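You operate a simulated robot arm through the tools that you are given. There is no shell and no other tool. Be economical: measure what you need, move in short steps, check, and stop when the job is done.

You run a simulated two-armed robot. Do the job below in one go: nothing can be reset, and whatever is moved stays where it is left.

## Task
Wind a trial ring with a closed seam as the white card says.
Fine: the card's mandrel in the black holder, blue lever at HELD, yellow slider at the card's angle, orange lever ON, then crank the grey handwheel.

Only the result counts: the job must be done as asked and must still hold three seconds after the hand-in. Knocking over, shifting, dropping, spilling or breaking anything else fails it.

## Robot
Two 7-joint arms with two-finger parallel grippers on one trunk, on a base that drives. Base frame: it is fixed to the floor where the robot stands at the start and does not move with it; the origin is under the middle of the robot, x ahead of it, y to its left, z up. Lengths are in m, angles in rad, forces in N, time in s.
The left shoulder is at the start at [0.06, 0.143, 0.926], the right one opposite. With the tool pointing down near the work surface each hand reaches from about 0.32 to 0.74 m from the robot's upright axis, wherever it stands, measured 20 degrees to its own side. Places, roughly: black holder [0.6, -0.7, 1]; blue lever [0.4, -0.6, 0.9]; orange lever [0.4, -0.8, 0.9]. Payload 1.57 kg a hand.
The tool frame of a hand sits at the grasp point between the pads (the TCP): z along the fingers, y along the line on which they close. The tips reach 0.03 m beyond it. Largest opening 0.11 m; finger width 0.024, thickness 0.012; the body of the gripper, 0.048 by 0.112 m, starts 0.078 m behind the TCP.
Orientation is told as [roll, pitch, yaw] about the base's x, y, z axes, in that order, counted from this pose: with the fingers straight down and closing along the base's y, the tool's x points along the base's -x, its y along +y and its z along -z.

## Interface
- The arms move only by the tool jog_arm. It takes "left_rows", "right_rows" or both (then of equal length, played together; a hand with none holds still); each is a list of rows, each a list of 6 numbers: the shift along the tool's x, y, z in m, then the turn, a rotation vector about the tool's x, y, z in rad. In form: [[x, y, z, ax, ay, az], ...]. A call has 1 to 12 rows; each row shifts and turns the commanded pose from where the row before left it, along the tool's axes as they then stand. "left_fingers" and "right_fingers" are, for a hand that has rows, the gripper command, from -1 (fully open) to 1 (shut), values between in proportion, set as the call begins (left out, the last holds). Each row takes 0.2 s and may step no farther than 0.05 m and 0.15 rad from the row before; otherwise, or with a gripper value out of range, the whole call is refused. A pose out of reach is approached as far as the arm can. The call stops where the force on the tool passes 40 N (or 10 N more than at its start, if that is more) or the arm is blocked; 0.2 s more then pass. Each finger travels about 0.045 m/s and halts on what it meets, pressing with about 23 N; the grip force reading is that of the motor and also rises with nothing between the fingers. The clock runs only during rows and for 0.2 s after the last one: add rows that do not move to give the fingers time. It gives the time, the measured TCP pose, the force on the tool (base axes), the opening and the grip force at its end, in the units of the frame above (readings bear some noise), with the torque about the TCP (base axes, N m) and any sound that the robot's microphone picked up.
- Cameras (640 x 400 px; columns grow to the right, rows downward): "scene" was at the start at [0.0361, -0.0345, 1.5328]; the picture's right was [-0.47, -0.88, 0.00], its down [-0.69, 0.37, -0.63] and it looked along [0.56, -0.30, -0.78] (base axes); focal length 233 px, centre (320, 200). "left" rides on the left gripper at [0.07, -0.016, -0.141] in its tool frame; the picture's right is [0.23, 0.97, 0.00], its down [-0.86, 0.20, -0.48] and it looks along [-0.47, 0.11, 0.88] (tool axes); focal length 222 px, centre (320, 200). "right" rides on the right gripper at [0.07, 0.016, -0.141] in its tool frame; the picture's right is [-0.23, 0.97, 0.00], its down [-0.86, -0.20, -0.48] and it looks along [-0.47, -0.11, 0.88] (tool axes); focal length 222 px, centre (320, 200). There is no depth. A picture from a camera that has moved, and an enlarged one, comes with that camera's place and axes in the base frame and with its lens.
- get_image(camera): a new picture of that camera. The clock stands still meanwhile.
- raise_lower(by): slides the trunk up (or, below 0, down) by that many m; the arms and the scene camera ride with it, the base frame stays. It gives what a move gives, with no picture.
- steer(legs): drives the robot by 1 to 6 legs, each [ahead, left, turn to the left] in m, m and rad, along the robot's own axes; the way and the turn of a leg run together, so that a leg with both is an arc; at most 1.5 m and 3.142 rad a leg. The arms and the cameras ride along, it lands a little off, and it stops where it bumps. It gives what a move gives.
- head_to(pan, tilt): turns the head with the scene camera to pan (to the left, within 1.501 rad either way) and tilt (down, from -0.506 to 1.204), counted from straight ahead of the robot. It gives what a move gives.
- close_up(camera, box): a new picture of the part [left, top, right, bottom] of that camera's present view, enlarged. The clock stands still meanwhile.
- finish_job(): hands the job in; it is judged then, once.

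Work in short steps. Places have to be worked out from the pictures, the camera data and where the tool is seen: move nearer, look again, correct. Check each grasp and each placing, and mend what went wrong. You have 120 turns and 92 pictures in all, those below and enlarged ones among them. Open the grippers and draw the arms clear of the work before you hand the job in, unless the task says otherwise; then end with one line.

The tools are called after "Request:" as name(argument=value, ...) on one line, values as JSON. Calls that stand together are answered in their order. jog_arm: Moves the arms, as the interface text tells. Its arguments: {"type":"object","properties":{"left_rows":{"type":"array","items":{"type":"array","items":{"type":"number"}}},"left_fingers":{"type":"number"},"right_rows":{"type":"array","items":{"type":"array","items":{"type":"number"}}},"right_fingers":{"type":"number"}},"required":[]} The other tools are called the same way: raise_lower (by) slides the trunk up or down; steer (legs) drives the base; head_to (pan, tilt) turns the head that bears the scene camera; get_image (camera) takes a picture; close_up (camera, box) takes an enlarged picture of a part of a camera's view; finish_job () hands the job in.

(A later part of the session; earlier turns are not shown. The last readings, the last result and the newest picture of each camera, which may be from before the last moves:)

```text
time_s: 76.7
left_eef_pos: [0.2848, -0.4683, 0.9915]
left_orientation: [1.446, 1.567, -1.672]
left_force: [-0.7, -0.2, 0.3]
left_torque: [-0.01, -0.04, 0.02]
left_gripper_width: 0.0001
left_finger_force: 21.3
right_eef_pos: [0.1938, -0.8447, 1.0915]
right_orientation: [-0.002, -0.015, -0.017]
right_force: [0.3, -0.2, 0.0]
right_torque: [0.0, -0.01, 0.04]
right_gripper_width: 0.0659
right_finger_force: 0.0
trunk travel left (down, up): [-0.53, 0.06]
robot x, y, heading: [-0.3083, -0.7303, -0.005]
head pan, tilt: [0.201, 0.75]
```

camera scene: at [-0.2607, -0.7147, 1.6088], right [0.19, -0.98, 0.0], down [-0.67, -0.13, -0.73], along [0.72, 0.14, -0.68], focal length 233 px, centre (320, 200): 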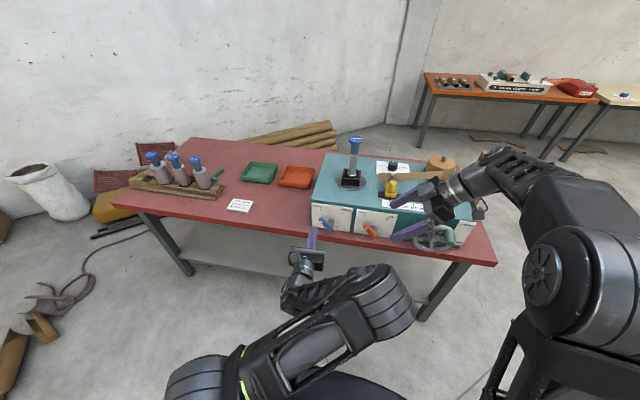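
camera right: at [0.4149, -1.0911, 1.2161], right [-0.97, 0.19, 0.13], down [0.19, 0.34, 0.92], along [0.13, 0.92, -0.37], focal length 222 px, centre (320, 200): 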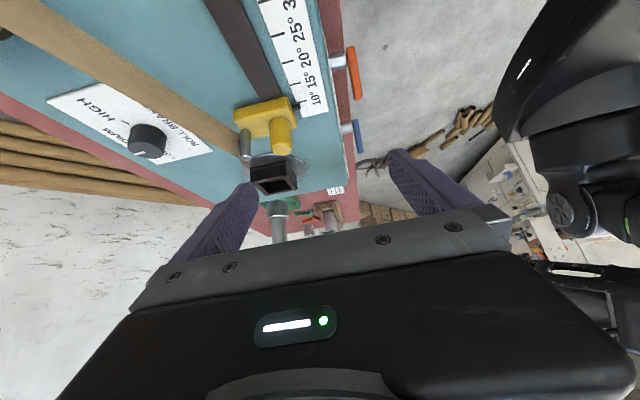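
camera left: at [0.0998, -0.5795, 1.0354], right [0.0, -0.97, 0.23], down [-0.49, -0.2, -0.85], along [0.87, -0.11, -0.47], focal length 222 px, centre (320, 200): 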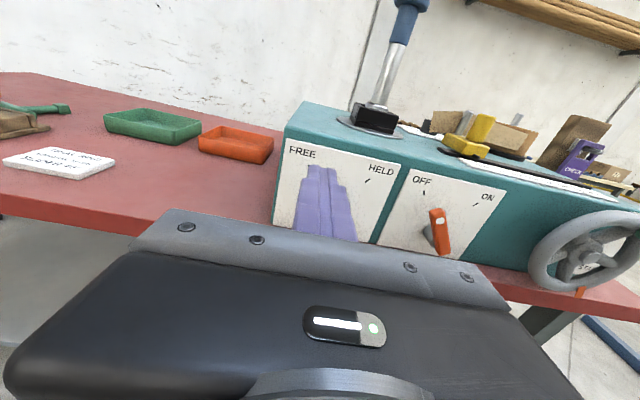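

I raise the left hand out of the way and drive forward so the right hand comes over the slider.

Request:
jog_arm(left_rows=[[0.05, 0, 0, 0, 0, 0], [0.05, 0, 0, 0, 0, 0]])

Request:
steer(legs=[[0.22, 0, 0]])

Request:
head_to(pan=-0.15, tilt=0.8)

Request:
get_image(camera="scene")

Request:
get_image(camera="right")

```text
time_s: 77.3
left_eef_pos: [0.2853, -0.4684, 1.0929]
left_orientation: [1.44, 1.567, -1.678]
left_force: [0.6, -0.2, 0.4]
left_torque: [-0.02, -0.01, -0.01]
left_gripper_width: 0.0
left_finger_force: 21.2
right_eef_pos: [0.1952, -0.8438, 1.0923]
right_orientation: [-0.003, -0.018, -0.016]
right_force: [0.0, -0.8, 0.2]
right_torque: [-0.03, -0.02, -0.04]
right_gripper_width: 0.0662
right_finger_force: 0.0
trunk travel left (down, up): [-0.53, 0.06]
robot x, y, heading: [-0.3108, -0.7348, -0.004]
head pan, tilt: [0.201, 0.75]
```

```text
time_s: 79.0
left_eef_pos: [0.5027, -0.4674, 1.0915]
left_orientation: [1.245, 1.567, -1.871]
left_force: [-0.4, 0.4, 0.0]
left_torque: [-0.01, -0.03, 0.0]
left_gripper_width: 0.0
left_finger_force: 20.7
right_eef_pos: [0.4141, -0.8438, 1.0919]
right_orientation: [-0.001, -0.015, -0.013]
right_force: [0.5, 0.3, -0.9]
right_torque: [-0.01, 0.05, 0.0]
right_gripper_width: 0.0661
right_finger_force: 0.1
trunk travel left (down, up): [-0.53, 0.06]
robot x, y, heading: [-0.0942, -0.7349, -0.009]
head pan, tilt: [0.201, 0.75]
```

```text
time_s: 79.8
left_eef_pos: [0.5009, -0.468, 1.0916]
left_orientation: [1.468, 1.568, -1.647]
left_force: [0.4, -1.0, -0.2]
left_torque: [0.01, -0.02, 0.03]
left_gripper_width: 0.0001
left_finger_force: 21.3
right_eef_pos: [0.413, -0.8424, 1.0924]
right_orientation: [-0.002, -0.015, -0.013]
right_force: [0.2, -0.2, -1.2]
right_torque: [-0.03, 0.0, -0.02]
right_gripper_width: 0.0658
right_finger_force: 0.1
trunk travel left (down, up): [-0.53, 0.06]
robot x, y, heading: [-0.0949, -0.735, -0.009]
head pan, tilt: [-0.15, 0.799]
```

```text
32 pictures are left
camera scene: at [-0.0457, -0.7437, 1.5448], right [-0.15, -0.99, 0.0], down [-0.71, 0.11, -0.7], along [0.69, -0.11, -0.72], focal length 233 px, centre (320, 200)
```

scene: 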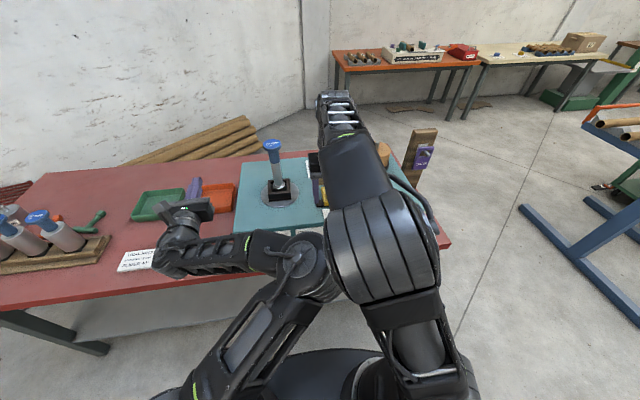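

```text
31 pictures are left
camera right: at [0.3414, -0.8263, 1.2326], right [0.24, 0.97, 0.0], down [0.84, -0.21, 0.49], along [0.48, -0.12, -0.87], focal length 222 px, centre (320, 200)
```

right: 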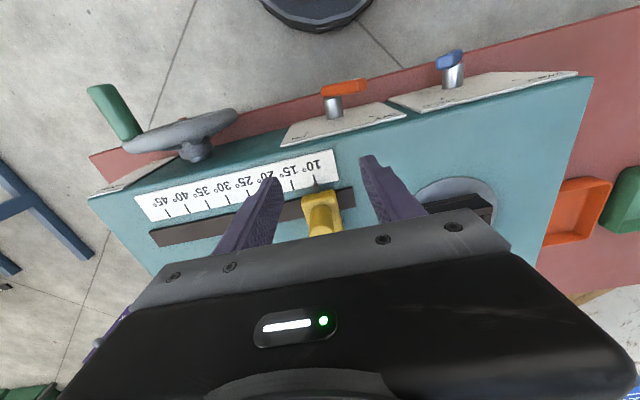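

The right view shows knob and scale: knob near (0.49–0.51, −0.858), 40° mark ≈0.194 further right. I move forward above the knob and look.

Request:
jog_arm(right_rows=[[-0.03, -0.007, 0, 0, 0, 0], [-0.03, -0.007, 0, 0, 0, 0], [0, 0, 0, 0, 0, 0]])

Request:
get_image(camera="right")

```text
time_s: 80.7
left_eef_pos: [0.5017, -0.4691, 1.0917]
left_orientation: [1.503, 1.566, -1.612]
left_force: [-0.8, -0.1, 0.4]
left_torque: [0.03, -0.03, 0.04]
left_gripper_width: 0.0002
left_finger_force: 20.9
right_eef_pos: [0.4646, -0.8598, 1.0857]
right_orientation: [0.0, -0.023, -0.012]
right_force: [0.2, -0.1, 0.5]
right_torque: [0.02, -0.03, 0.0]
right_gripper_width: 0.0659
right_finger_force: 0.1
right hand out of reach, approached as far as the arm can: row 2
trunk travel left (down, up): [-0.53, 0.06]
robot x, y, heading: [-0.0938, -0.7318, -0.005]
head pan, tilt: [-0.15, 0.799]
```

```text
30 pictures are left
camera right: at [0.394, -0.842, 1.2269], right [0.24, 0.97, 0.01], down [0.84, -0.21, 0.5], along [0.48, -0.11, -0.87], focal length 222 px, centre (320, 200)
```

right: 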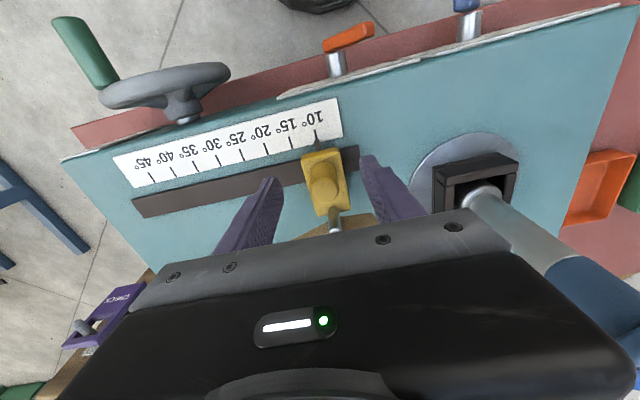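

Knob is at ≈(0.49, −0.861). I go forward 26 mm and down to straddle it.

Request:
jog_arm(right_rows=[[0, 0, 0.025, 0, 0, 0], [-0.013, 0, 0.02, 0, 0, 0], [-0.013, 0, 0.015, 0, 0, 0], [0, 0, 0.016, 0, 0, 0]])

Request:
get_image(camera="right")

```text
time_s: 81.7
left_eef_pos: [0.5022, -0.4641, 1.0897]
left_orientation: [0.283, 1.566, -2.828]
left_force: [0.4, 0.6, -0.1]
left_torque: [0.01, 0.0, 0.01]
left_gripper_width: 0.0
left_finger_force: 20.9
right_eef_pos: [0.4966, -0.8646, 1.0191]
right_orientation: [0.019, -0.03, -0.029]
right_force: [-0.6, -1.2, -0.1]
right_torque: [-0.02, -0.05, 0.0]
right_gripper_width: 0.066
right_finger_force: 0.0
trunk travel left (down, up): [-0.53, 0.06]
robot x, y, heading: [-0.0924, -0.7334, -0.002]
head pan, tilt: [-0.15, 0.799]
```

```text
29 pictures are left
camera right: at [0.422, -0.8501, 1.1576], right [0.25, 0.97, 0.03], down [0.83, -0.23, 0.5], along [0.49, -0.11, -0.87], focal length 222 px, centre (320, 200)
```

right: 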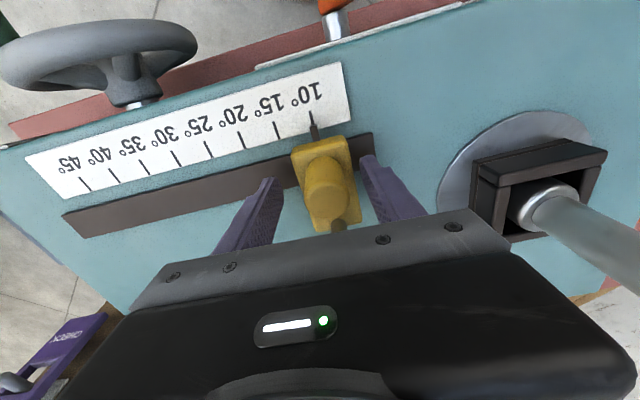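

The knob is between the fingers. I lower 8 mm and close on it.

Request:
jog_arm(right_rows=[[0, 0, 0.008, 0, 0, 0], [0, 0, 0, 0, 0, 0], [0, 0, 0, 0, 0, 0], [0, 0, 0, 0, 0, 0], [0, 0, 0, 0, 0, 0]], right_fingers=1)

```text
time_s: 82.8
left_eef_pos: [0.5014, -0.4621, 1.0908]
left_orientation: [0.638, 1.566, -2.467]
left_force: [-0.2, -0.2, -0.4]
left_torque: [0.02, -0.02, 0.01]
left_gripper_width: 0.0
left_finger_force: 21.1
right_eef_pos: [0.495, -0.8678, 1.0128]
right_orientation: [0.025, -0.035, -0.03]
right_force: [3.0, -0.9, 9.5]
right_torque: [-0.98, 0.12, 0.45]
right_gripper_width: 0.0446
right_finger_force: 44.9
trunk travel left (down, up): [-0.53, 0.06]
robot x, y, heading: [-0.0954, -0.7336, -0.004]
head pan, tilt: [-0.15, 0.799]
```

Gripped on the slider block (44 mm). I slide it right in small steps, 0.10 m first.

Request:
jog_arm(right_rows=[[-0.0005, -0.016, 0, 0, 0, 0], [-0.0005, -0.016, 0, 0, 0, 0], [-0.0005, -0.016, 0, 0, 0, 0], [-0.0005, -0.016, 0, 0, 0, 0], [-0.0005, -0.016, 0, 0, 0, 0], [-0.0005, -0.016, 0, 0, 0, 0]])

Request:
get_image(camera="right")

```text
time_s: 83.8
left_eef_pos: [0.5016, -0.4442, 1.0758]
left_orientation: [-0.535, 1.534, 2.677]
left_force: [0.5, -0.3, 0.0]
left_torque: [0.04, 0.02, 0.03]
left_gripper_width: 0.0
left_finger_force: 21.8
right_eef_pos: [0.5029, -0.9237, 1.0474]
right_orientation: [0.115, -0.11, -0.052]
right_force: [13.0, 1.8, -23.2]
right_torque: [-1.15, -0.93, -0.21]
right_gripper_width: 0.0284
right_finger_force: 38.6
right hand out of reach, approached as far as the arm can: row 4
trunk travel left (down, up): [-0.53, 0.06]
robot x, y, heading: [-0.0932, -0.7342, -0.006]
head pan, tilt: [-0.15, 0.799]
stopped in row 4 (right hand): the arm was blocked; the commanded pose is now the measured one
```

```text
28 pictures are left
camera right: at [0.4175, -0.9193, 1.1811], right [0.26, 0.95, 0.14], down [0.79, -0.29, 0.54], along [0.56, -0.04, -0.83], focal length 222 px, centre (320, 200)
```

right: 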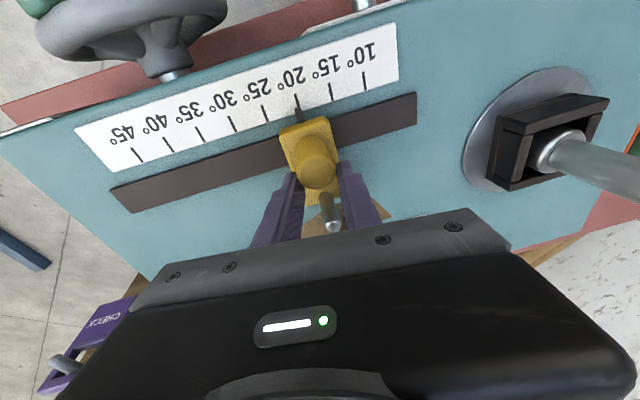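

The slider is at 20°, but the arms' elbows are colliding. I open, lift and back the right hand off, then shift the base left to separate the arms.

Request:
jog_arm(right_rows=[[0, 0, 0, 0, 0, 0], [0, 0, 0, 0, 0, 0], [0, 0, 0, 0, 0, 0], [0, 0, -0.03, 0, 0, 0], [0.04, 0, -0.02, 0, 0, 0], [0.04, 0, 0, 0, 0, 0]], right_fingers=-0.2)

Request:
jog_arm(left_rows=[[0, -0.02, 0, 0, 0, 0], [0, -0.03, 0.03, 0, 0, 0], [0, -0.03, 0.03, 0, 0, 0]])

Request:
get_image(camera="scene")

```text
time_s: 85.2
left_eef_pos: [0.499, -0.4462, 1.0778]
left_orientation: [-0.599, 1.538, 2.609]
left_force: [-0.5, -0.5, -0.1]
left_torque: [0.0, 0.0, 0.03]
left_gripper_width: 0.0
left_finger_force: 21.0
right_eef_pos: [0.4113, -0.924, 1.0898]
right_orientation: [0.116, -0.112, -0.049]
right_force: [0.0, -0.4, -0.4]
right_torque: [0.01, -0.04, 0.0]
right_gripper_width: 0.0661
right_finger_force: 0.1
trunk travel left (down, up): [-0.53, 0.06]
robot x, y, heading: [-0.0905, -0.7346, -0.005]
head pan, tilt: [-0.15, 0.799]
```

```text
time_s: 86.0
left_eef_pos: [0.5246, -0.3971, 1.0801]
left_orientation: [-0.617, 1.536, 2.591]
left_force: [1.2, -0.8, -0.4]
left_torque: [-0.03, -0.01, -0.01]
left_gripper_width: 0.0001
left_finger_force: 21.1
left hand out of reach, approached as far as the arm can: row 3
right_eef_pos: [0.4114, -0.9249, 1.0903]
right_orientation: [0.114, -0.111, -0.052]
right_force: [-0.4, -1.2, 0.2]
right_torque: [0.02, -0.01, 0.03]
right_gripper_width: 0.0661
right_finger_force: 0.0
trunk travel left (down, up): [-0.53, 0.06]
robot x, y, heading: [-0.096, -0.7324, -0.001]
head pan, tilt: [-0.15, 0.799]
```

```text
27 pictures are left
camera scene: at [-0.0455, -0.7451, 1.5448], right [-0.15, -0.99, 0.0], down [-0.71, 0.11, -0.7], along [0.69, -0.11, -0.72], focal length 233 px, centre (320, 200)
```

scene: 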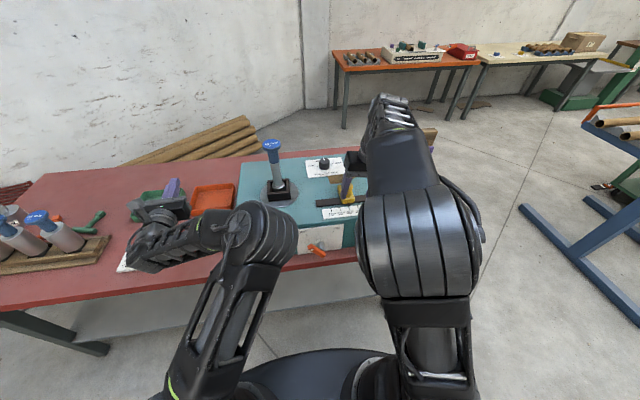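

Arms are clear now. I re-level the right tool, shift the base left 0.15, and bring the right hand back over the slider at ≈ y −0.928.

Request:
jog_arm(right_rows=[[0, 0, 0, 0.057, 0.055, -0.025], [0, 0, 0, 0.057, 0.055, -0.025]])

Request:
steer(legs=[[0, 0.15, 0]])

Request:
jog_arm(right_rows=[[0, -0.04, 0, 0, 0, 0], [0, -0.04, 0, 0, 0, 0], [0, -0.04, 0, 0, 0, 0], [0, -0.03, 0, 0, 0, 0], [-0.03, 0, 0, 0, 0, 0], [-0.03, 0, 0, 0, 0, 0]])

Request:
get_image(camera="right")

```text
time_s: 86.6
left_eef_pos: [0.5252, -0.396, 1.0794]
left_orientation: [-0.576, 1.54, 2.635]
left_force: [0.2, 0.0, -0.3]
left_torque: [0.01, 0.0, -0.01]
left_gripper_width: 0.0001
left_finger_force: 21.2
right_eef_pos: [0.412, -0.9242, 1.0902]
right_orientation: [-0.005, -0.006, 0.007]
right_force: [0.4, -0.2, 0.0]
right_torque: [-0.04, -0.01, -0.04]
right_gripper_width: 0.066
right_finger_force: 0.0
trunk travel left (down, up): [-0.53, 0.06]
robot x, y, heading: [-0.0933, -0.7339, -0.004]
head pan, tilt: [-0.15, 0.799]
```

```text
time_s: 88.0
left_eef_pos: [0.5248, -0.2443, 1.0801]
left_orientation: [-0.55, 1.54, 2.658]
left_force: [0.8, 0.8, 0.9]
left_torque: [0.02, -0.03, -0.01]
left_gripper_width: 0.0001
left_finger_force: 21.5
right_eef_pos: [0.4121, -0.7725, 1.0913]
right_orientation: [-0.006, -0.007, 0.005]
right_force: [0.2, -0.3, -0.9]
right_torque: [-0.05, -0.01, -0.01]
right_gripper_width: 0.0661
right_finger_force: 0.2
trunk travel left (down, up): [-0.53, 0.06]
robot x, y, heading: [-0.0959, -0.5822, -0.01]
head pan, tilt: [-0.15, 0.799]
```

```text
time_s: 89.4
left_eef_pos: [0.5263, -0.2464, 1.0793]
left_orientation: [-0.582, 1.54, 2.625]
left_force: [-0.5, -0.3, 0.1]
left_torque: [-0.01, -0.04, 0.01]
left_gripper_width: 0.0003
left_finger_force: 21.2
right_eef_pos: [0.4172, -0.9009, 1.0878]
right_orientation: [-0.007, -0.009, 0.006]
right_force: [1.2, -0.5, 0.1]
right_torque: [-0.01, 0.03, 0.03]
right_gripper_width: 0.0661
right_finger_force: 0.2
right hand out of reach, approached as far as the arm can: row 4, 5, 6
trunk travel left (down, up): [-0.53, 0.06]
robot x, y, heading: [-0.0949, -0.5821, -0.002]
head pan, tilt: [-0.15, 0.799]
```

```text
26 pictures are left
camera right: at [0.3469, -0.8842, 1.2294], right [0.22, 0.98, 0.0], down [0.85, -0.19, 0.49], along [0.47, -0.11, -0.87], focal length 222 px, centre (320, 200)
```

right: 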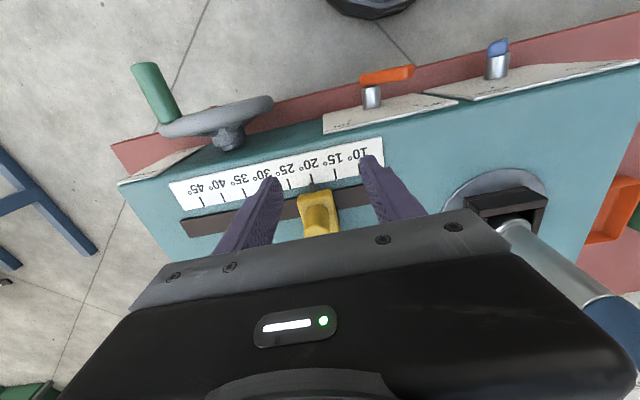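

Reach is limited here; I retract the hand, bring the base forward 0.1 and a bit right.

Request:
jog_arm(right_rows=[[0.03, 0.03, 0, 0, 0, 0], [0.03, 0.03, 0, 0, 0, 0]])

Request:
steer(legs=[[0.1, -0.08, 0]])

Request:
jog_arm(right_rows=[[0, 0, 0.02, 0, 0, 0], [0, 0, 0, 0, 0, 0]])

Request:
get_image(camera="right")

```text
time_s: 90.0
left_eef_pos: [0.5257, -0.2457, 1.0794]
left_orientation: [-0.586, 1.538, 2.622]
left_force: [0.7, 0.8, -0.6]
left_torque: [0.02, -0.03, 0.02]
left_gripper_width: 0.0
left_finger_force: 21.3
right_eef_pos: [0.3571, -0.8411, 1.0898]
right_orientation: [-0.003, -0.005, 0.005]
right_force: [-1.2, 0.9, 0.2]
right_torque: [0.0, -0.03, 0.0]
right_gripper_width: 0.0662
right_finger_force: 0.0
trunk travel left (down, up): [-0.53, 0.06]
robot x, y, heading: [-0.0907, -0.586, -0.002]
head pan, tilt: [-0.15, 0.799]
```

```text
time_s: 91.3
left_eef_pos: [0.6279, -0.33, 1.0792]
left_orientation: [-0.585, 1.538, 2.622]
left_force: [0.7, -0.1, 0.0]
left_torque: [0.03, 0.0, 0.04]
left_gripper_width: 0.0
left_finger_force: 21.5
right_eef_pos: [0.4581, -0.9246, 1.0879]
right_orientation: [-0.003, -0.003, 0.004]
right_force: [0.7, -0.3, -0.6]
right_torque: [0.02, 0.05, 0.0]
right_gripper_width: 0.0662
right_finger_force: 0.0
trunk travel left (down, up): [-0.53, 0.06]
robot x, y, heading: [0.0021, -0.6668, -0.007]
head pan, tilt: [-0.15, 0.799]
```

```text
time_s: 91.9
left_eef_pos: [0.6256, -0.3294, 1.0814]
left_orientation: [-0.582, 1.539, 2.625]
left_force: [-0.4, -0.2, 0.4]
left_torque: [0.04, 0.0, 0.01]
left_gripper_width: 0.0
left_finger_force: 20.8
right_eef_pos: [0.4568, -0.9238, 1.0691]
right_orientation: [-0.003, -0.005, 0.002]
right_force: [0.4, 0.1, -0.9]
right_torque: [-0.02, 0.03, 0.01]
right_gripper_width: 0.066
right_finger_force: 0.1
trunk travel left (down, up): [-0.53, 0.06]
robot x, y, heading: [0.0062, -0.6671, -0.008]
head pan, tilt: [-0.15, 0.799]
```

```text
25 pictures are left
camera right: at [0.3866, -0.9075, 1.2102], right [0.22, 0.97, 0.0], down [0.85, -0.19, 0.48], along [0.47, -0.11, -0.88], focal length 222 px, centre (320, 200)
```

right: 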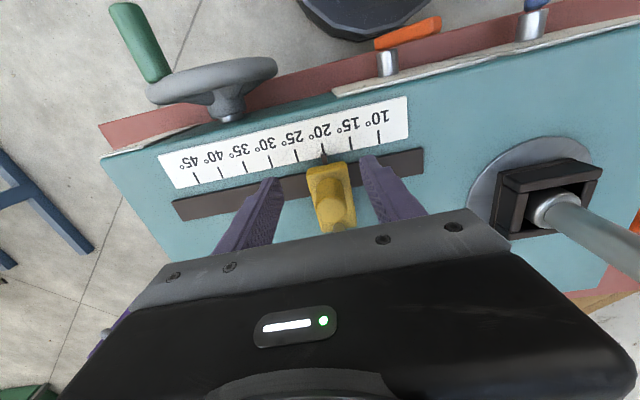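

The slider knob is at ≈(0.498, −0.922), hand at y −0.924. I move over and down, then grip.

Request:
jog_arm(right_rows=[[-0.02, 0.001, 0, 0, 0, 0], [-0.02, 0.001, 0.015, 0, 0, 0], [0, 0, 0.022, 0, 0, 0], [0, 0, 0.018, 0, 0, 0]])

Request:
jog_arm(right_rows=[[0, 0, 0, 0, 0, 0], [0, 0, 0, 0, 0, 0], [0, 0, 0, 0, 0, 0], [0, 0, 0, 0, 0, 0]], right_fingers=1)

```text
time_s: 92.9
left_eef_pos: [0.6259, -0.3302, 1.0798]
left_orientation: [-0.579, 1.541, 2.628]
left_force: [1.2, 0.5, -0.2]
left_torque: [0.01, 0.0, 0.02]
left_gripper_width: 0.0
left_finger_force: 20.9
right_eef_pos: [0.4973, -0.922, 1.0148]
right_orientation: [-0.003, -0.005, 0.003]
right_force: [-0.6, 0.2, 0.2]
right_torque: [-0.02, 0.0, -0.02]
right_gripper_width: 0.0662
right_finger_force: 0.1
trunk travel left (down, up): [-0.53, 0.06]
robot x, y, heading: [0.0035, -0.6641, -0.009]
head pan, tilt: [-0.15, 0.799]
```

```text
time_s: 93.9
left_eef_pos: [0.6253, -0.33, 1.0796]
left_orientation: [-0.569, 1.54, 2.637]
left_force: [-0.5, 0.2, 0.0]
left_torque: [0.03, 0.01, 0.0]
left_gripper_width: 0.0002
left_finger_force: 21.2
right_eef_pos: [0.4965, -0.9218, 1.0145]
right_orientation: [-0.005, -0.003, 0.002]
right_force: [-0.5, 4.6, -4.2]
right_torque: [0.61, -0.07, -0.23]
right_gripper_width: 0.0438
right_finger_force: 38.0
trunk travel left (down, up): [-0.53, 0.06]
robot x, y, heading: [0.0058, -0.6683, -0.006]
head pan, tilt: [-0.15, 0.799]
```

Gripped. I slide right 0.122 m and check the pointer.

Request:
jog_arm(right_rows=[[0, -0.0175, 0, 0, 0, 0], [0, -0.0175, 0, 0, 0, 0], [0, -0.0175, 0, 0, 0, 0], [0, -0.0175, 0, 0, 0, 0], [0, -0.0175, 0, 0, 0, 0], [0, -0.0175, 0, 0, 0, 0], [0, -0.0175, 0, 0, 0, 0]])

Request:
close_up(camera="right", box=[240, 40, 440, 200])

```text
time_s: 95.2
left_eef_pos: [0.6296, -0.331, 1.0774]
left_orientation: [-0.596, 1.538, 2.611]
left_force: [0.3, 0.3, -0.2]
left_torque: [0.02, -0.01, 0.01]
left_gripper_width: 0.0
left_finger_force: 21.3
right_eef_pos: [0.4952, -1.0075, 1.0156]
right_orientation: [-0.005, -0.013, 0.001]
right_force: [17.3, -4.2, -28.9]
right_torque: [0.54, -1.15, -1.05]
right_gripper_width: 0.0438
right_finger_force: 44.8
right hand out of reach, approached as far as the arm can: row 5, 6
trunk travel left (down, up): [-0.53, 0.06]
robot x, y, heading: [0.0059, -0.6636, -0.014]
head pan, tilt: [-0.15, 0.799]
stopped in row 6 (right hand): the force on the tool passed its limit at 41 N (the readings are from after the stop); the commanded pose is now the measured one
```

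```text
2.50 times, centred on (340, 120) of right
camera zoom: at [0.4242, -0.9909, 1.1564], right [0.23, 0.97, 0.0], down [0.85, -0.2, 0.49], along [0.48, -0.11, -0.87], focal length 555 px, centre (270, 400)
```

zoom: 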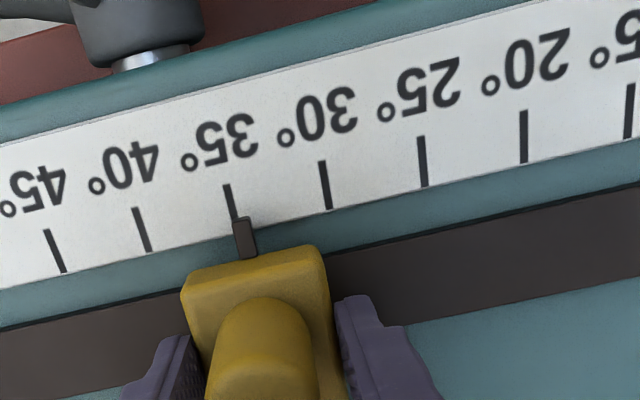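

The pointer is at ≈34.5°, but the arm reached its limit. I regrip to relieve the strain and slide the remainder by driving the base right.

Request:
jog_arm(right_rows=[[0, 0, 0, 0, 0, 0], [0, 0, 0, 0, 0, 0], [0, 0, 0, 0, 0, 0]], right_fingers=0)

Request:
jog_arm(right_rows=[[0, 0, 0, 0, 0, 0], [0, 0, 0, 0, 0, 0], [0, 0, 0, 0, 0, 0]], right_fingers=0.4)

Request:
steer(legs=[[0, -0.03, 0]])

Request:
close_up(camera="right", box=[240, 40, 440, 200])

```text
time_s: 96.0
left_eef_pos: [0.6259, -0.329, 1.0803]
left_orientation: [-0.578, 1.54, 2.629]
left_force: [0.4, 0.6, 0.2]
left_torque: [0.0, 0.0, -0.03]
left_gripper_width: 0.0
left_finger_force: 21.0
right_eef_pos: [0.4902, -1.0069, 1.0191]
right_orientation: [-0.005, -0.012, 0.003]
right_force: [0.0, 0.4, -0.1]
right_torque: [0.05, 0.02, -0.02]
right_gripper_width: 0.0551
right_finger_force: 0.0
trunk travel left (down, up): [-0.53, 0.06]
robot x, y, heading: [0.008, -0.6649, -0.007]
head pan, tilt: [-0.15, 0.799]
```

```text
time_s: 96.8
left_eef_pos: [0.6264, -0.3292, 1.0795]
left_orientation: [-0.589, 1.54, 2.618]
left_force: [-0.3, -1.2, 0.8]
left_torque: [-0.01, 0.0, 0.0]
left_gripper_width: 0.0001
left_finger_force: 21.0
right_eef_pos: [0.4906, -1.008, 1.0192]
right_orientation: [-0.005, -0.012, 0.002]
right_force: [-0.5, -4.4, 0.8]
right_torque: [-0.33, -0.28, -0.65]
right_gripper_width: 0.0441
right_finger_force: 34.0
trunk travel left (down, up): [-0.53, 0.06]
robot x, y, heading: [0.0029, -0.6626, -0.009]
head pan, tilt: [-0.15, 0.799]
```

```text
time_s: 97.7
left_eef_pos: [0.625, -0.3587, 1.08]
left_orientation: [-0.6, 1.538, 2.609]
left_force: [-0.8, -1.2, -0.1]
left_torque: [0.01, 0.02, 0.03]
left_gripper_width: 0.0
left_finger_force: 20.8
right_eef_pos: [0.4899, -1.0358, 1.0201]
right_orientation: [-0.006, -0.011, 0.004]
right_force: [0.7, -0.8, 3.4]
right_torque: [0.05, 0.51, -1.0]
right_gripper_width: 0.0438
right_finger_force: 44.9
trunk travel left (down, up): [-0.53, 0.06]
robot x, y, heading: [0.0073, -0.6996, -0.004]
head pan, tilt: [-0.15, 0.799]
```

```text
2.50 times, centred on (340, 120) of right
camera zoom: at [0.42, -1.0198, 1.16], right [0.22, 0.97, 0.0], down [0.85, -0.19, 0.49], along [0.48, -0.11, -0.87], focal length 555 px, centre (270, 400)
```

zoom: 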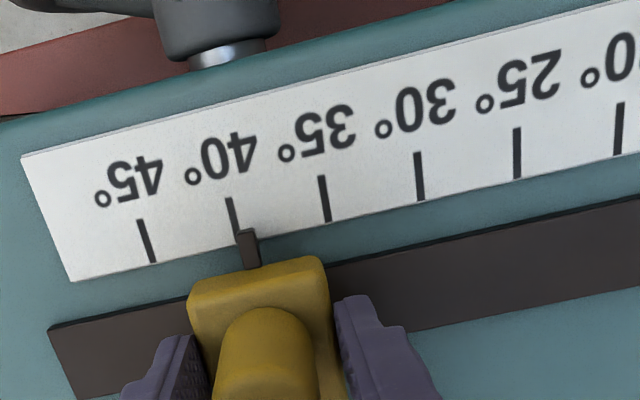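

Pointer is at about 39.6°. I nudge 2 mm more, then release and lift off.

Request:
jog_arm(right_rows=[[0, -0.0025, 0, 0, 0, 0], [0, 0, 0, 0, 0, 0]])

Request:
jog_arm(right_rows=[[0, 0, 0, 0, 0, 0], [0, 0, 0, 0, 0, 0], [0, 0, -0.03, 0, 0, 0], [0.02, 0, -0.03, 0, 0, 0], [0.04, 0, 0, 0, 0, 0]], right_fingers=-0.2)

Request:
close_up(camera="right", box=[160, 80, 400, 240])

```text
time_s: 98.2
left_eef_pos: [0.6257, -0.3589, 1.0807]
left_orientation: [-0.585, 1.536, 2.622]
left_force: [1.1, 0.6, -0.2]
left_torque: [-0.05, -0.01, 0.04]
left_gripper_width: 0.0
left_finger_force: 21.5
right_eef_pos: [0.4918, -1.0391, 1.0189]
right_orientation: [-0.005, -0.011, 0.002]
right_force: [-0.2, -0.3, -7.7]
right_torque: [0.15, -0.7, -0.59]
right_gripper_width: 0.0439
right_finger_force: 45.0
trunk travel left (down, up): [-0.53, 0.06]
robot x, y, heading: [0.0035, -0.6969, -0.002]
head pan, tilt: [-0.15, 0.799]
```

```text
time_s: 99.5
left_eef_pos: [0.6239, -0.3584, 1.08]
left_orientation: [-0.605, 1.54, 2.604]
left_force: [-0.1, -0.3, 0.3]
left_torque: [-0.02, 0.01, -0.02]
left_gripper_width: 0.0002
left_finger_force: 21.5
right_eef_pos: [0.4278, -1.0394, 1.0793]
right_orientation: [-0.005, -0.013, 0.006]
right_force: [0.2, 0.7, 0.2]
right_torque: [0.0, -0.02, -0.07]
right_gripper_width: 0.0659
right_finger_force: 0.1
trunk travel left (down, up): [-0.53, 0.06]
robot x, y, heading: [0.0064, -0.6959, 0.003]
head pan, tilt: [-0.15, 0.799]
```

```text
2.50 times, centred on (280, 160) of right
camera zoom: at [0.3567, -1.0227, 1.2206], right [0.22, 0.97, 0.0], down [0.85, -0.19, 0.49], along [0.48, -0.11, -0.87], focal length 555 px, centre (420, 300)
```

zoom: 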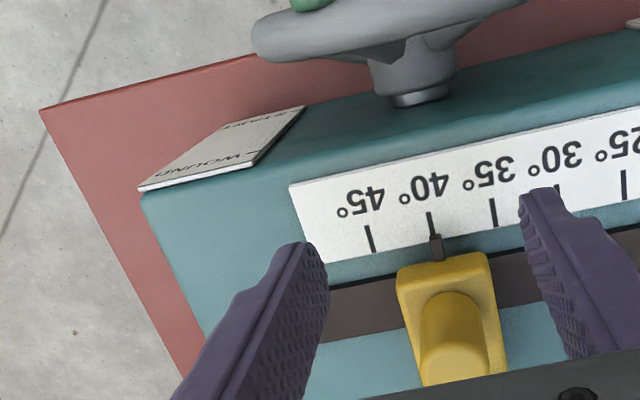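

The slider is at 40°. Orange lever sits exactly 0.18 m right of the blue one, so I repeat the same push: drive back and right, and bring the left hand to the pre-push pose.

Request:
steer(legs=[[-0.315, 0, 0], [0, -0.21, 0]])

Request:
raise_lower(by=-0.06)

Request:
jog_arm(left_rows=[[-0.02, 0.04, -0.02, 0, 0, 0], [-0.02, 0.04, -0.02, 0, 0, 0], [-0.02, 0.04, -0.02, 0, 0, 0], [-0.02, 0.04, -0.02, 0, 0, 0], [-0.03, 0.02, 0, 0, 0, 0], [-0.03, 0, 0, 0, 0, 0], [-0.03, 0, 0, 0, 0, 0]])

Request:
head_to(pan=0.2, tilt=0.75)

```text
time_s: 102.8
left_eef_pos: [0.3158, -0.5673, 1.0803]
left_orientation: [-0.606, 1.539, 2.6]
left_force: [-1.3, 0.0, -0.2]
left_torque: [0.01, 0.02, 0.03]
left_gripper_width: 0.0
left_finger_force: 21.5
right_eef_pos: [0.1184, -1.2486, 1.0795]
right_orientation: [-0.004, -0.012, 0.002]
right_force: [-0.6, -0.7, -0.6]
right_torque: [0.02, 0.02, 0.0]
right_gripper_width: 0.0659
right_finger_force: 0.0
trunk travel left (down, up): [-0.53, 0.06]
robot x, y, heading: [-0.3053, -0.9036, -0.003]
head pan, tilt: [-0.15, 0.799]
```

```text
time_s: 103.8
left_eef_pos: [0.3156, -0.566, 1.0212]
left_orientation: [-0.583, 1.54, 2.622]
left_force: [-0.1, 0.6, 0.2]
left_torque: [-0.01, -0.04, -0.02]
left_gripper_width: 0.0002
left_finger_force: 20.9
right_eef_pos: [0.1196, -1.2467, 1.0191]
right_orientation: [-0.004, -0.012, 0.001]
right_force: [0.3, -0.3, 0.5]
right_torque: [-0.03, 0.01, 0.0]
right_gripper_width: 0.0661
right_finger_force: 0.2
trunk travel left (down, up): [-0.47, 0.12]
robot x, y, heading: [-0.3054, -0.902, -0.012]
head pan, tilt: [-0.15, 0.799]
```

```text
time_s: 105.4
left_eef_pos: [0.2432, -0.7474, 0.85]
left_orientation: [-0.594, 1.538, 2.61]
left_force: [-0.2, -0.9, -0.7]
left_torque: [-0.03, 0.0, 0.0]
left_gripper_width: 0.0001
left_finger_force: 21.8
right_eef_pos: [0.1186, -1.2466, 1.0183]
right_orientation: [-0.005, -0.01, 0.002]
right_force: [0.6, -0.2, 0.3]
right_torque: [-0.01, 0.04, -0.01]
right_gripper_width: 0.066
right_finger_force: 0.0
trunk travel left (down, up): [-0.47, 0.12]
robot x, y, heading: [-0.3055, -0.9016, -0.012]
head pan, tilt: [-0.15, 0.799]
```

```text
time_s: 106.2
left_eef_pos: [0.2422, -0.7479, 0.8491]
left_orientation: [-0.584, 1.539, 2.621]
left_force: [-0.2, -0.1, -1.2]
left_torque: [-0.01, -0.04, 0.04]
left_gripper_width: 0.0
left_finger_force: 21.4
right_eef_pos: [0.1182, -1.2477, 1.0194]
right_orientation: [-0.005, -0.013, 0.003]
right_force: [0.3, -1.2, -0.6]
right_torque: [-0.04, 0.0, 0.01]
right_gripper_width: 0.066
right_finger_force: 0.1
trunk travel left (down, up): [-0.47, 0.12]
robot x, y, heading: [-0.3041, -0.9051, -0.006]
head pan, tilt: [0.201, 0.75]
```

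I advance to the pre-push point for the orange lever.

Request:
jog_arm(left_rows=[[0.011, 0.003, 0.02, 0, 0, 0], [0, 0, 0.045, 0, 0, 0], [0, 0, 0.047, 0, 0, 0]])

Request:
close_up(camera="scene", box=[260, 150, 400, 240])

```text
time_s: 107.0
left_eef_pos: [0.3538, -0.7451, 0.856]
left_orientation: [-0.577, 1.537, 2.627]
left_force: [0.6, -0.2, -0.2]
left_torque: [0.03, 0.01, -0.03]
left_gripper_width: 0.0
left_finger_force: 20.9
right_eef_pos: [0.1176, -1.2474, 1.0187]
right_orientation: [-0.004, -0.01, 0.002]
right_force: [-0.3, 0.7, -0.6]
right_torque: [0.01, 0.01, -0.02]
right_gripper_width: 0.0658
right_finger_force: 0.0
trunk travel left (down, up): [-0.47, 0.12]
robot x, y, heading: [-0.3031, -0.903, -0.006]
head pan, tilt: [0.201, 0.75]
```

```text
4.44 times, centred on (330, 195) of scene
camera zoom: at [-0.2538, -0.8838, 1.4888], right [0.19, -0.98, 0.0], down [-0.67, -0.13, -0.73], along [0.72, 0.14, -0.68], focal length 1035 px, centre (276, 222)
```

zoom: 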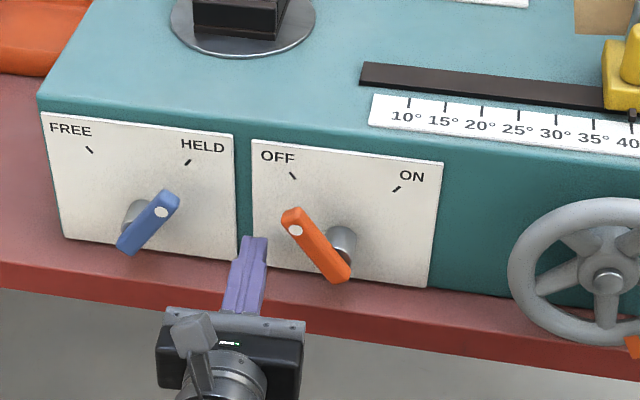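

Well placed. I sweep the orange lever over to ON.

Request:
jog_arm(left_rows=[[0.007, 0.022, 0, 0, 0, 0], [0.017, 0.005, 0, 0, 0, 0], [0.015, 0.01, 0, 0, 0, 0], [0.011, 0.015, 0, 0, 0, 0], [0.0055, 0.017, 0, 0, 0, 0], [0.0005, 0.0175, 0, 0, 0, 0]])

Request:
jog_arm(left_rows=[[-0.003, 0.005, 0, 0, 0, 0], [-0.003, 0.004, 0, 0, 0, 0]])

Request:
jog_arm(left_rows=[[0.005, -0.02, 0, 0, 0, 0], [0.01, -0.02, 0, 0, 0, 0], [0, 0, -0.03, 0, 0, 0]])

Request:
close_up(camera="scene", box=[260, 110, 460, 260])

```text
time_s: 108.4
left_eef_pos: [0.362, -0.825, 0.912]
left_orientation: [-0.531, 1.539, 2.684]
left_force: [-1.1, 18.2, 3.1]
left_torque: [0.17, 0.02, -0.06]
left_gripper_width: 0.0002
left_finger_force: 20.8
right_eef_pos: [0.1178, -1.244, 1.0208]
right_orientation: [-0.008, -0.012, 0.003]
right_force: [-0.2, 0.1, -0.6]
right_torque: [0.0, 0.02, 0.0]
right_gripper_width: 0.0659
right_finger_force: 0.0
trunk travel left (down, up): [-0.47, 0.12]
robot x, y, heading: [-0.3047, -0.9022, -0.007]
head pan, tilt: [0.201, 0.75]
```

```text
time_s: 108.9
left_eef_pos: [0.3618, -0.8234, 0.9122]
left_orientation: [-0.792, 1.547, 2.435]
left_force: [-6.7, 9.4, 6.5]
left_torque: [-0.01, 0.13, -0.09]
left_gripper_width: 0.0003
left_finger_force: 21.4
right_eef_pos: [0.1175, -1.2464, 1.0199]
right_orientation: [-0.006, -0.011, 0.004]
right_force: [-0.6, -0.5, 0.4]
right_torque: [0.03, 0.01, 0.02]
right_gripper_width: 0.0659
right_finger_force: 0.1
trunk travel left (down, up): [-0.47, 0.12]
robot x, y, heading: [-0.3027, -0.9036, -0.0]
head pan, tilt: [0.201, 0.75]
stopped in row 2 (left hand): the force on the tool passed its limit at 43 N (the readings are from after the stop); the commanded pose is now the measured one
```

```text
time_s: 109.7
left_eef_pos: [0.3305, -0.7916, 0.9286]
left_orientation: [-0.711, 1.543, 2.511]
left_force: [0.1, 0.1, -0.3]
left_torque: [-0.01, 0.01, 0.02]
left_gripper_width: 0.0
left_finger_force: 21.1
right_eef_pos: [0.1181, -1.2466, 1.019]
right_orientation: [-0.007, -0.012, 0.002]
right_force: [0.8, 0.3, -0.3]
right_torque: [0.01, 0.0, -0.04]
right_gripper_width: 0.0661
right_finger_force: 0.1
trunk travel left (down, up): [-0.47, 0.12]
robot x, y, heading: [-0.3017, -0.8967, -0.003]
head pan, tilt: [0.201, 0.75]
```

```text
2.67 times, centred on (360, 185) of scene
camera zoom: at [-0.2551, -0.8836, 1.4888], right [0.19, -0.98, 0.0], down [-0.67, -0.13, -0.73], along [0.72, 0.14, -0.68], focal length 621 px, centre (213, 240)
```

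zoom: 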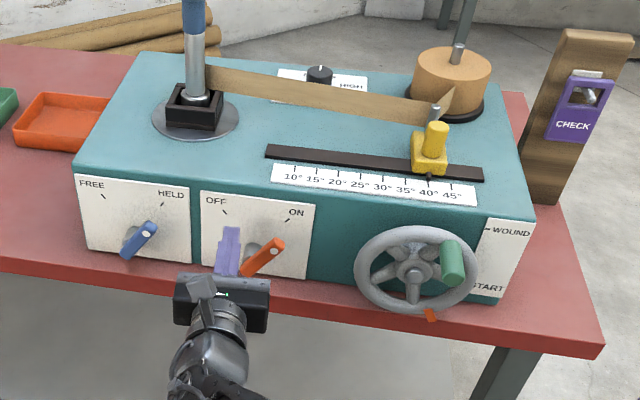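

ON; the strip has attached to the mandrel. I look closely at the handwheel and its START/WOUND plate.

Request:
close_up(camera="scene", box=[360, 170, 440, 235])

```text
6.15 times, centred on (400, 202) of scene
camera zoom: at [-0.2551, -0.8836, 1.4888], right [0.19, -0.98, 0.0], down [-0.67, -0.13, -0.73], along [0.72, 0.14, -0.68], focal length 1433 px, centre (-172, 185)
```

zoom: 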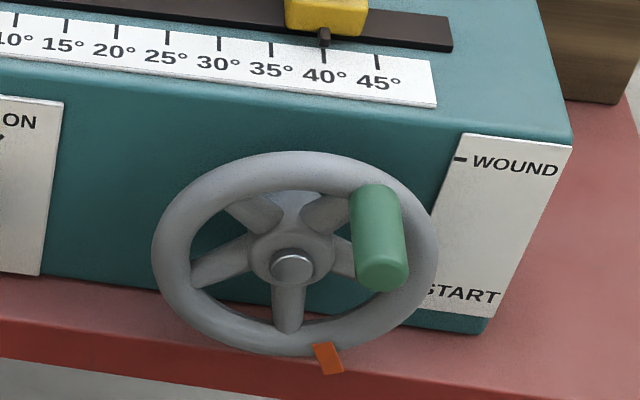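

Hub ≈(0.361, −1.036, 0.892); the green handle axis is at ≈(y −1.066, z 0.956), x 0.29–0.35; the pointer at the bottom must go counter-clockwise up to WOUND. I clear the left hand and bring the right hand above the handle.

Request:
jog_arm(left_rows=[[0, 0, -0.04, 0, 0, 0], [0, -0.04, -0.03, 0, 0, 0], [0, -0.05, 0, 0, 0, 0], [0, -0.05, 0, 0, 0, 0], [0.04, -0.02, 0, 0, 0, 0], [0.04, 0, 0, 0, 0, 0]])

Request:
steer(legs=[[0.1, 0.15, 0]])

Request:
jog_arm(right_rows=[[-0.04, 0.015, 0, 0, 0, 0], [-0.035, 0.014, 0, 0, 0, 0], [0, 0, 0, 0, 0, 0]])

Request:
get_image(camera="right")

```text
time_s: 111.1
left_eef_pos: [0.248, -0.638, 1.0133]
left_orientation: [-0.658, 1.546, 2.562]
left_force: [0.1, 1.0, 0.1]
left_torque: [0.05, 0.0, 0.0]
left_gripper_width: 0.0
left_finger_force: 21.0
right_eef_pos: [0.1178, -1.2462, 1.0198]
right_orientation: [-0.006, -0.012, 0.002]
right_force: [0.9, 0.1, -0.7]
right_torque: [-0.02, -0.02, -0.05]
right_gripper_width: 0.0662
right_finger_force: 0.0
trunk travel left (down, up): [-0.47, 0.12]
robot x, y, heading: [-0.3059, -0.904, -0.007]
head pan, tilt: [0.201, 0.75]
```

```text
time_s: 112.6
left_eef_pos: [0.3502, -0.486, 1.0121]
left_orientation: [-0.666, 1.545, 2.556]
left_force: [0.4, 0.4, 0.3]
left_torque: [0.01, -0.03, 0.01]
left_gripper_width: 0.0
left_finger_force: 21.1
right_eef_pos: [0.2206, -1.0942, 1.0194]
right_orientation: [-0.007, -0.009, 0.007]
right_force: [0.0, 1.0, 0.2]
right_torque: [0.0, 0.01, 0.02]
right_gripper_width: 0.0663
right_finger_force: 0.0
trunk travel left (down, up): [-0.47, 0.12]
robot x, y, heading: [-0.2062, -0.7504, -0.006]
head pan, tilt: [0.201, 0.75]
```

```text
time_s: 113.4
left_eef_pos: [0.3507, -0.4873, 1.0124]
left_orientation: [-0.702, 1.544, 2.523]
left_force: [0.0, -0.1, 1.3]
left_torque: [0.01, -0.01, -0.01]
left_gripper_width: 0.0
left_finger_force: 21.9
right_eef_pos: [0.2973, -1.0651, 1.0212]
right_orientation: [-0.005, -0.013, 0.005]
right_force: [-0.4, 0.5, -0.8]
right_torque: [-0.01, -0.01, 0.01]
right_gripper_width: 0.066
right_finger_force: 0.1
trunk travel left (down, up): [-0.47, 0.12]
robot x, y, heading: [-0.2042, -0.7517, 0.0]
head pan, tilt: [0.201, 0.75]
```

```text
18 pictures are left
camera right: at [0.2256, -1.0488, 1.1621], right [0.22, 0.97, 0.0], down [0.85, -0.19, 0.49], along [0.48, -0.11, -0.87], focal length 222 px, centre (320, 200)
```

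right: 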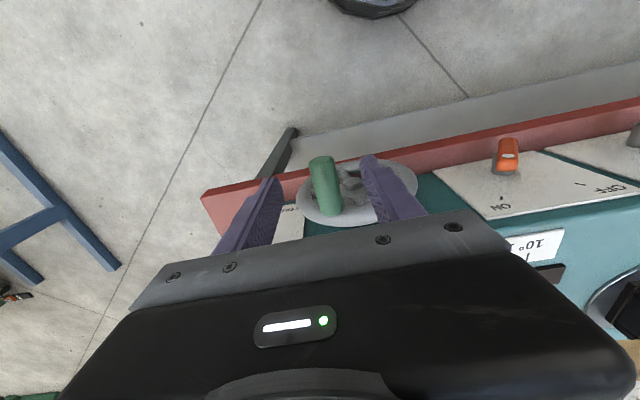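

The handle is centred between the fingers. I move 15 mm forward, go down to the handle and close.

Request:
jog_arm(right_rows=[[-0.014, 0.001, 0.025, 0, 0, 0], [0, 0, 0.025, 0, 0, 0], [0, 0, 0.015, 0, 0, 0], [0, 0, 0, 0, 0, 0]])

Request:
jog_arm(right_rows=[[0, 0, 0, 0, 0, 0], [0, 0, 0, 0, 0, 0], [0, 0, 0, 0, 0, 0], [0, 0, 0, 0, 0, 0], [0, 0, 0, 0, 0, 0]], right_fingers=0.6)

Request:
close_up(camera="scene", box=[340, 130, 500, 250])

```text
time_s: 114.4
left_eef_pos: [0.3508, -0.4865, 1.0131]
left_orientation: [-0.704, 1.543, 2.516]
left_force: [-0.1, -0.5, 0.3]
left_torque: [0.01, 0.03, -0.03]
left_gripper_width: 0.0
left_finger_force: 21.1
right_eef_pos: [0.3116, -1.0585, 0.9629]
right_orientation: [-0.008, -0.014, 0.006]
right_force: [-0.6, 0.2, 0.9]
right_torque: [0.02, -0.03, 0.0]
right_gripper_width: 0.0659
right_finger_force: 0.0
right hand out of reach, approached as far as the arm can: row 2
trunk travel left (down, up): [-0.47, 0.12]
robot x, y, heading: [-0.2056, -0.7523, -0.003]
head pan, tilt: [0.201, 0.75]
```

```text
time_s: 115.6
left_eef_pos: [0.3504, -0.4881, 1.0121]
left_orientation: [-0.704, 1.545, 2.52]
left_force: [-0.3, -0.1, 0.1]
left_torque: [-0.01, 0.01, 0.0]
left_gripper_width: 0.0001
left_finger_force: 21.0
right_eef_pos: [0.3122, -1.0573, 0.9636]
right_orientation: [-0.007, -0.014, 0.006]
right_force: [-0.5, -1.2, 2.8]
right_torque: [0.02, 0.08, -0.36]
right_gripper_width: 0.0246
right_finger_force: 26.3
trunk travel left (down, up): [-0.47, 0.12]
robot x, y, heading: [-0.2018, -0.7482, -0.002]
head pan, tilt: [0.201, 0.75]
```

```text
3.33 times, centred on (420, 190) of scene
camera zoom: at [-0.1532, -0.7335, 1.4888], right [0.2, -0.98, 0.0], down [-0.67, -0.13, -0.73], along [0.72, 0.14, -0.68], focal length 776 px, centre (-13, 233)
```

zoom: 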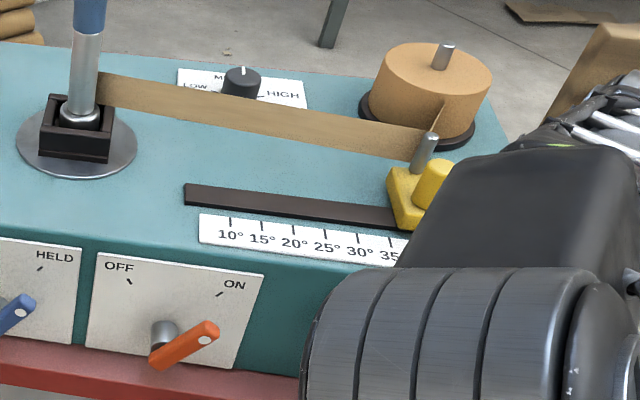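

Handle is gripped. I crank counter-clockwise 20° as a test.

Request:
jog_arm(right_rows=[[0, 0.0122, -0.0033, 0, 0, 0], [0, 0.0126, -0.0011, 0, 0, 0], [0, 0, 0, 0, 0, 0]])

```text
time_s: 116.4
left_eef_pos: [0.3502, -0.4876, 1.0119]
left_orientation: [-0.714, 1.544, 2.507]
left_force: [0.4, 0.6, 0.0]
left_torque: [0.0, 0.0, 0.02]
left_gripper_width: 0.0
left_finger_force: 21.3
right_eef_pos: [0.3122, -1.034, 0.9674]
right_orientation: [-0.008, -0.013, 0.004]
right_force: [2.7, -7.0, 6.9]
right_torque: [-0.08, 0.04, -0.56]
right_gripper_width: 0.0258
right_finger_force: 29.5
trunk travel left (down, up): [-0.47, 0.12]
robot x, y, heading: [-0.2017, -0.7502, -0.003]
head pan, tilt: [0.201, 0.75]
```

It moves with mild resistance. Another 20°, then look at the strip and mandrel.

Request:
jog_arm(right_rows=[[0, 0.0126, 0.0011, 0, 0, 0], [0, 0.0122, 0.0033, 0, 0, 0], [0, 0, 0, 0, 0, 0]])

Request:
close_up(camera="scene", box=[330, 120, 490, 250])

```text
time_s: 116.8
left_eef_pos: [0.3518, -0.4891, 1.0116]
left_orientation: [-0.676, 1.544, 2.545]
left_force: [-0.3, 0.8, -0.7]
left_torque: [-0.01, -0.01, -0.02]
left_gripper_width: 0.0
left_finger_force: 21.0
right_eef_pos: [0.3119, -1.0351, 0.9657]
right_orientation: [-0.026, -0.016, 0.0]
right_force: [3.5, -10.0, -6.8]
right_torque: [-0.27, -0.57, 0.96]
right_gripper_width: 0.0258
right_finger_force: 37.0
trunk travel left (down, up): [-0.47, 0.12]
robot x, y, heading: [-0.2013, -0.7542, -0.009]
head pan, tilt: [0.201, 0.75]
stopped in row 2 (right hand): the force on the tool passed its limit at 48 N (the readings are from after the stop); the commanded pose is now the measured one
```

```text
3.08 times, centred on (410, 185) of scene
camera zoom: at [-0.1515, -0.7346, 1.4883], right [0.19, -0.98, 0.0], down [-0.67, -0.13, -0.73], along [0.72, 0.14, -0.68], focal length 716 px, centre (43, 246)
```

zoom: 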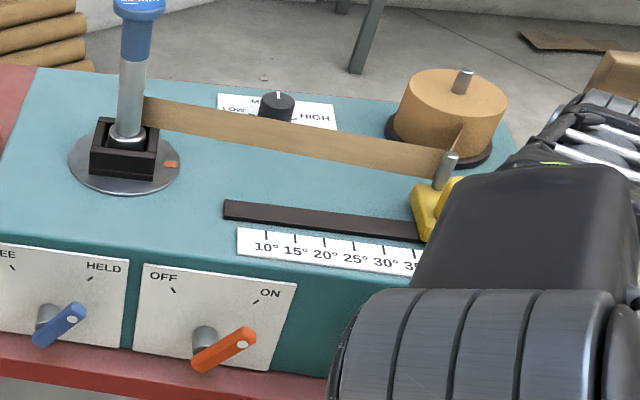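

It stopped hard after ~20°, and an orange mark is now visible on the turntable. I look closely.

Request:
close_up(camera="scene", box=[335, 150, 385, 185])

Request:
get_image(camera="right")

```text
11.43 times, centred on (360, 168) of scene
camera zoom: at [-0.1515, -0.7346, 1.4883], right [0.19, -0.98, 0.0], down [-0.67, -0.13, -0.73], along [0.72, 0.14, -0.68], focal length 2661 px, centre (-137, 571)
```

zoom: 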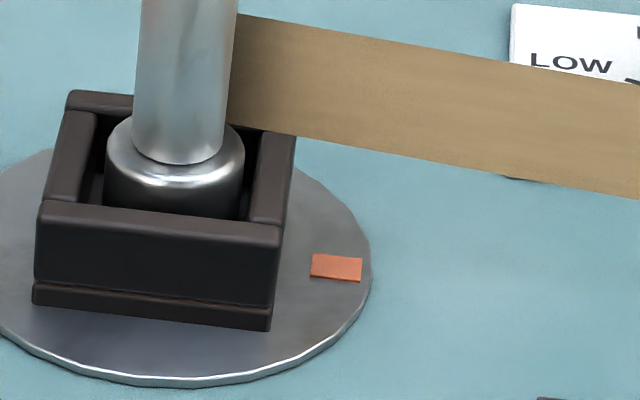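

```text
14 pictures are left
camera right: at [0.2401, -1.0149, 1.1061], right [0.23, 0.97, -0.02], down [0.85, -0.19, 0.5], along [0.48, -0.13, -0.87], focal length 222 px, centre (320, 200)
```

right: 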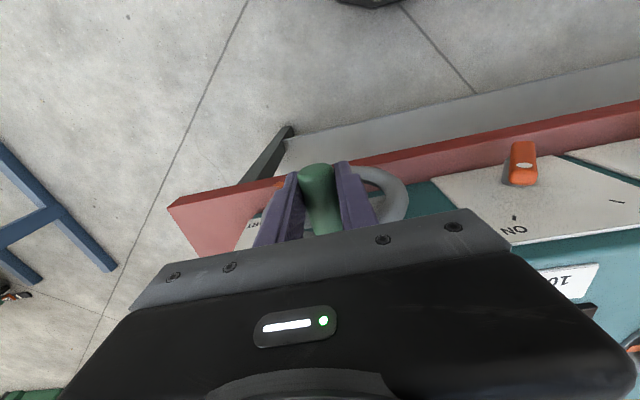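

The orange tag came out as the wheel turned, but it stopped hard. I relax and try the other direction (clockwise) to feel which way is free.

Request:
jog_arm(right_rows=[[0, -0.0126, 0.0011, 0, 0, 0], [0, -0.0122, 0.0033, 0, 0, 0], [0, 0, 0, 0, 0, 0]])

```text
time_s: 117.6
left_eef_pos: [0.3524, -0.4875, 1.013]
left_orientation: [-0.665, 1.547, 2.556]
left_force: [0.0, 0.0, 0.0]
left_torque: [0.0, 0.02, -0.01]
left_gripper_width: 0.0
left_finger_force: 21.5
right_eef_pos: [0.3128, -1.0552, 0.9633]
right_orientation: [-0.019, -0.02, 0.001]
right_force: [5.2, 8.0, 0.8]
right_torque: [0.48, -0.09, -0.34]
right_gripper_width: 0.0245
right_finger_force: 36.1
trunk travel left (down, up): [-0.47, 0.12]
robot x, y, heading: [-0.202, -0.7527, -0.01]
head pan, tilt: [0.201, 0.75]
```

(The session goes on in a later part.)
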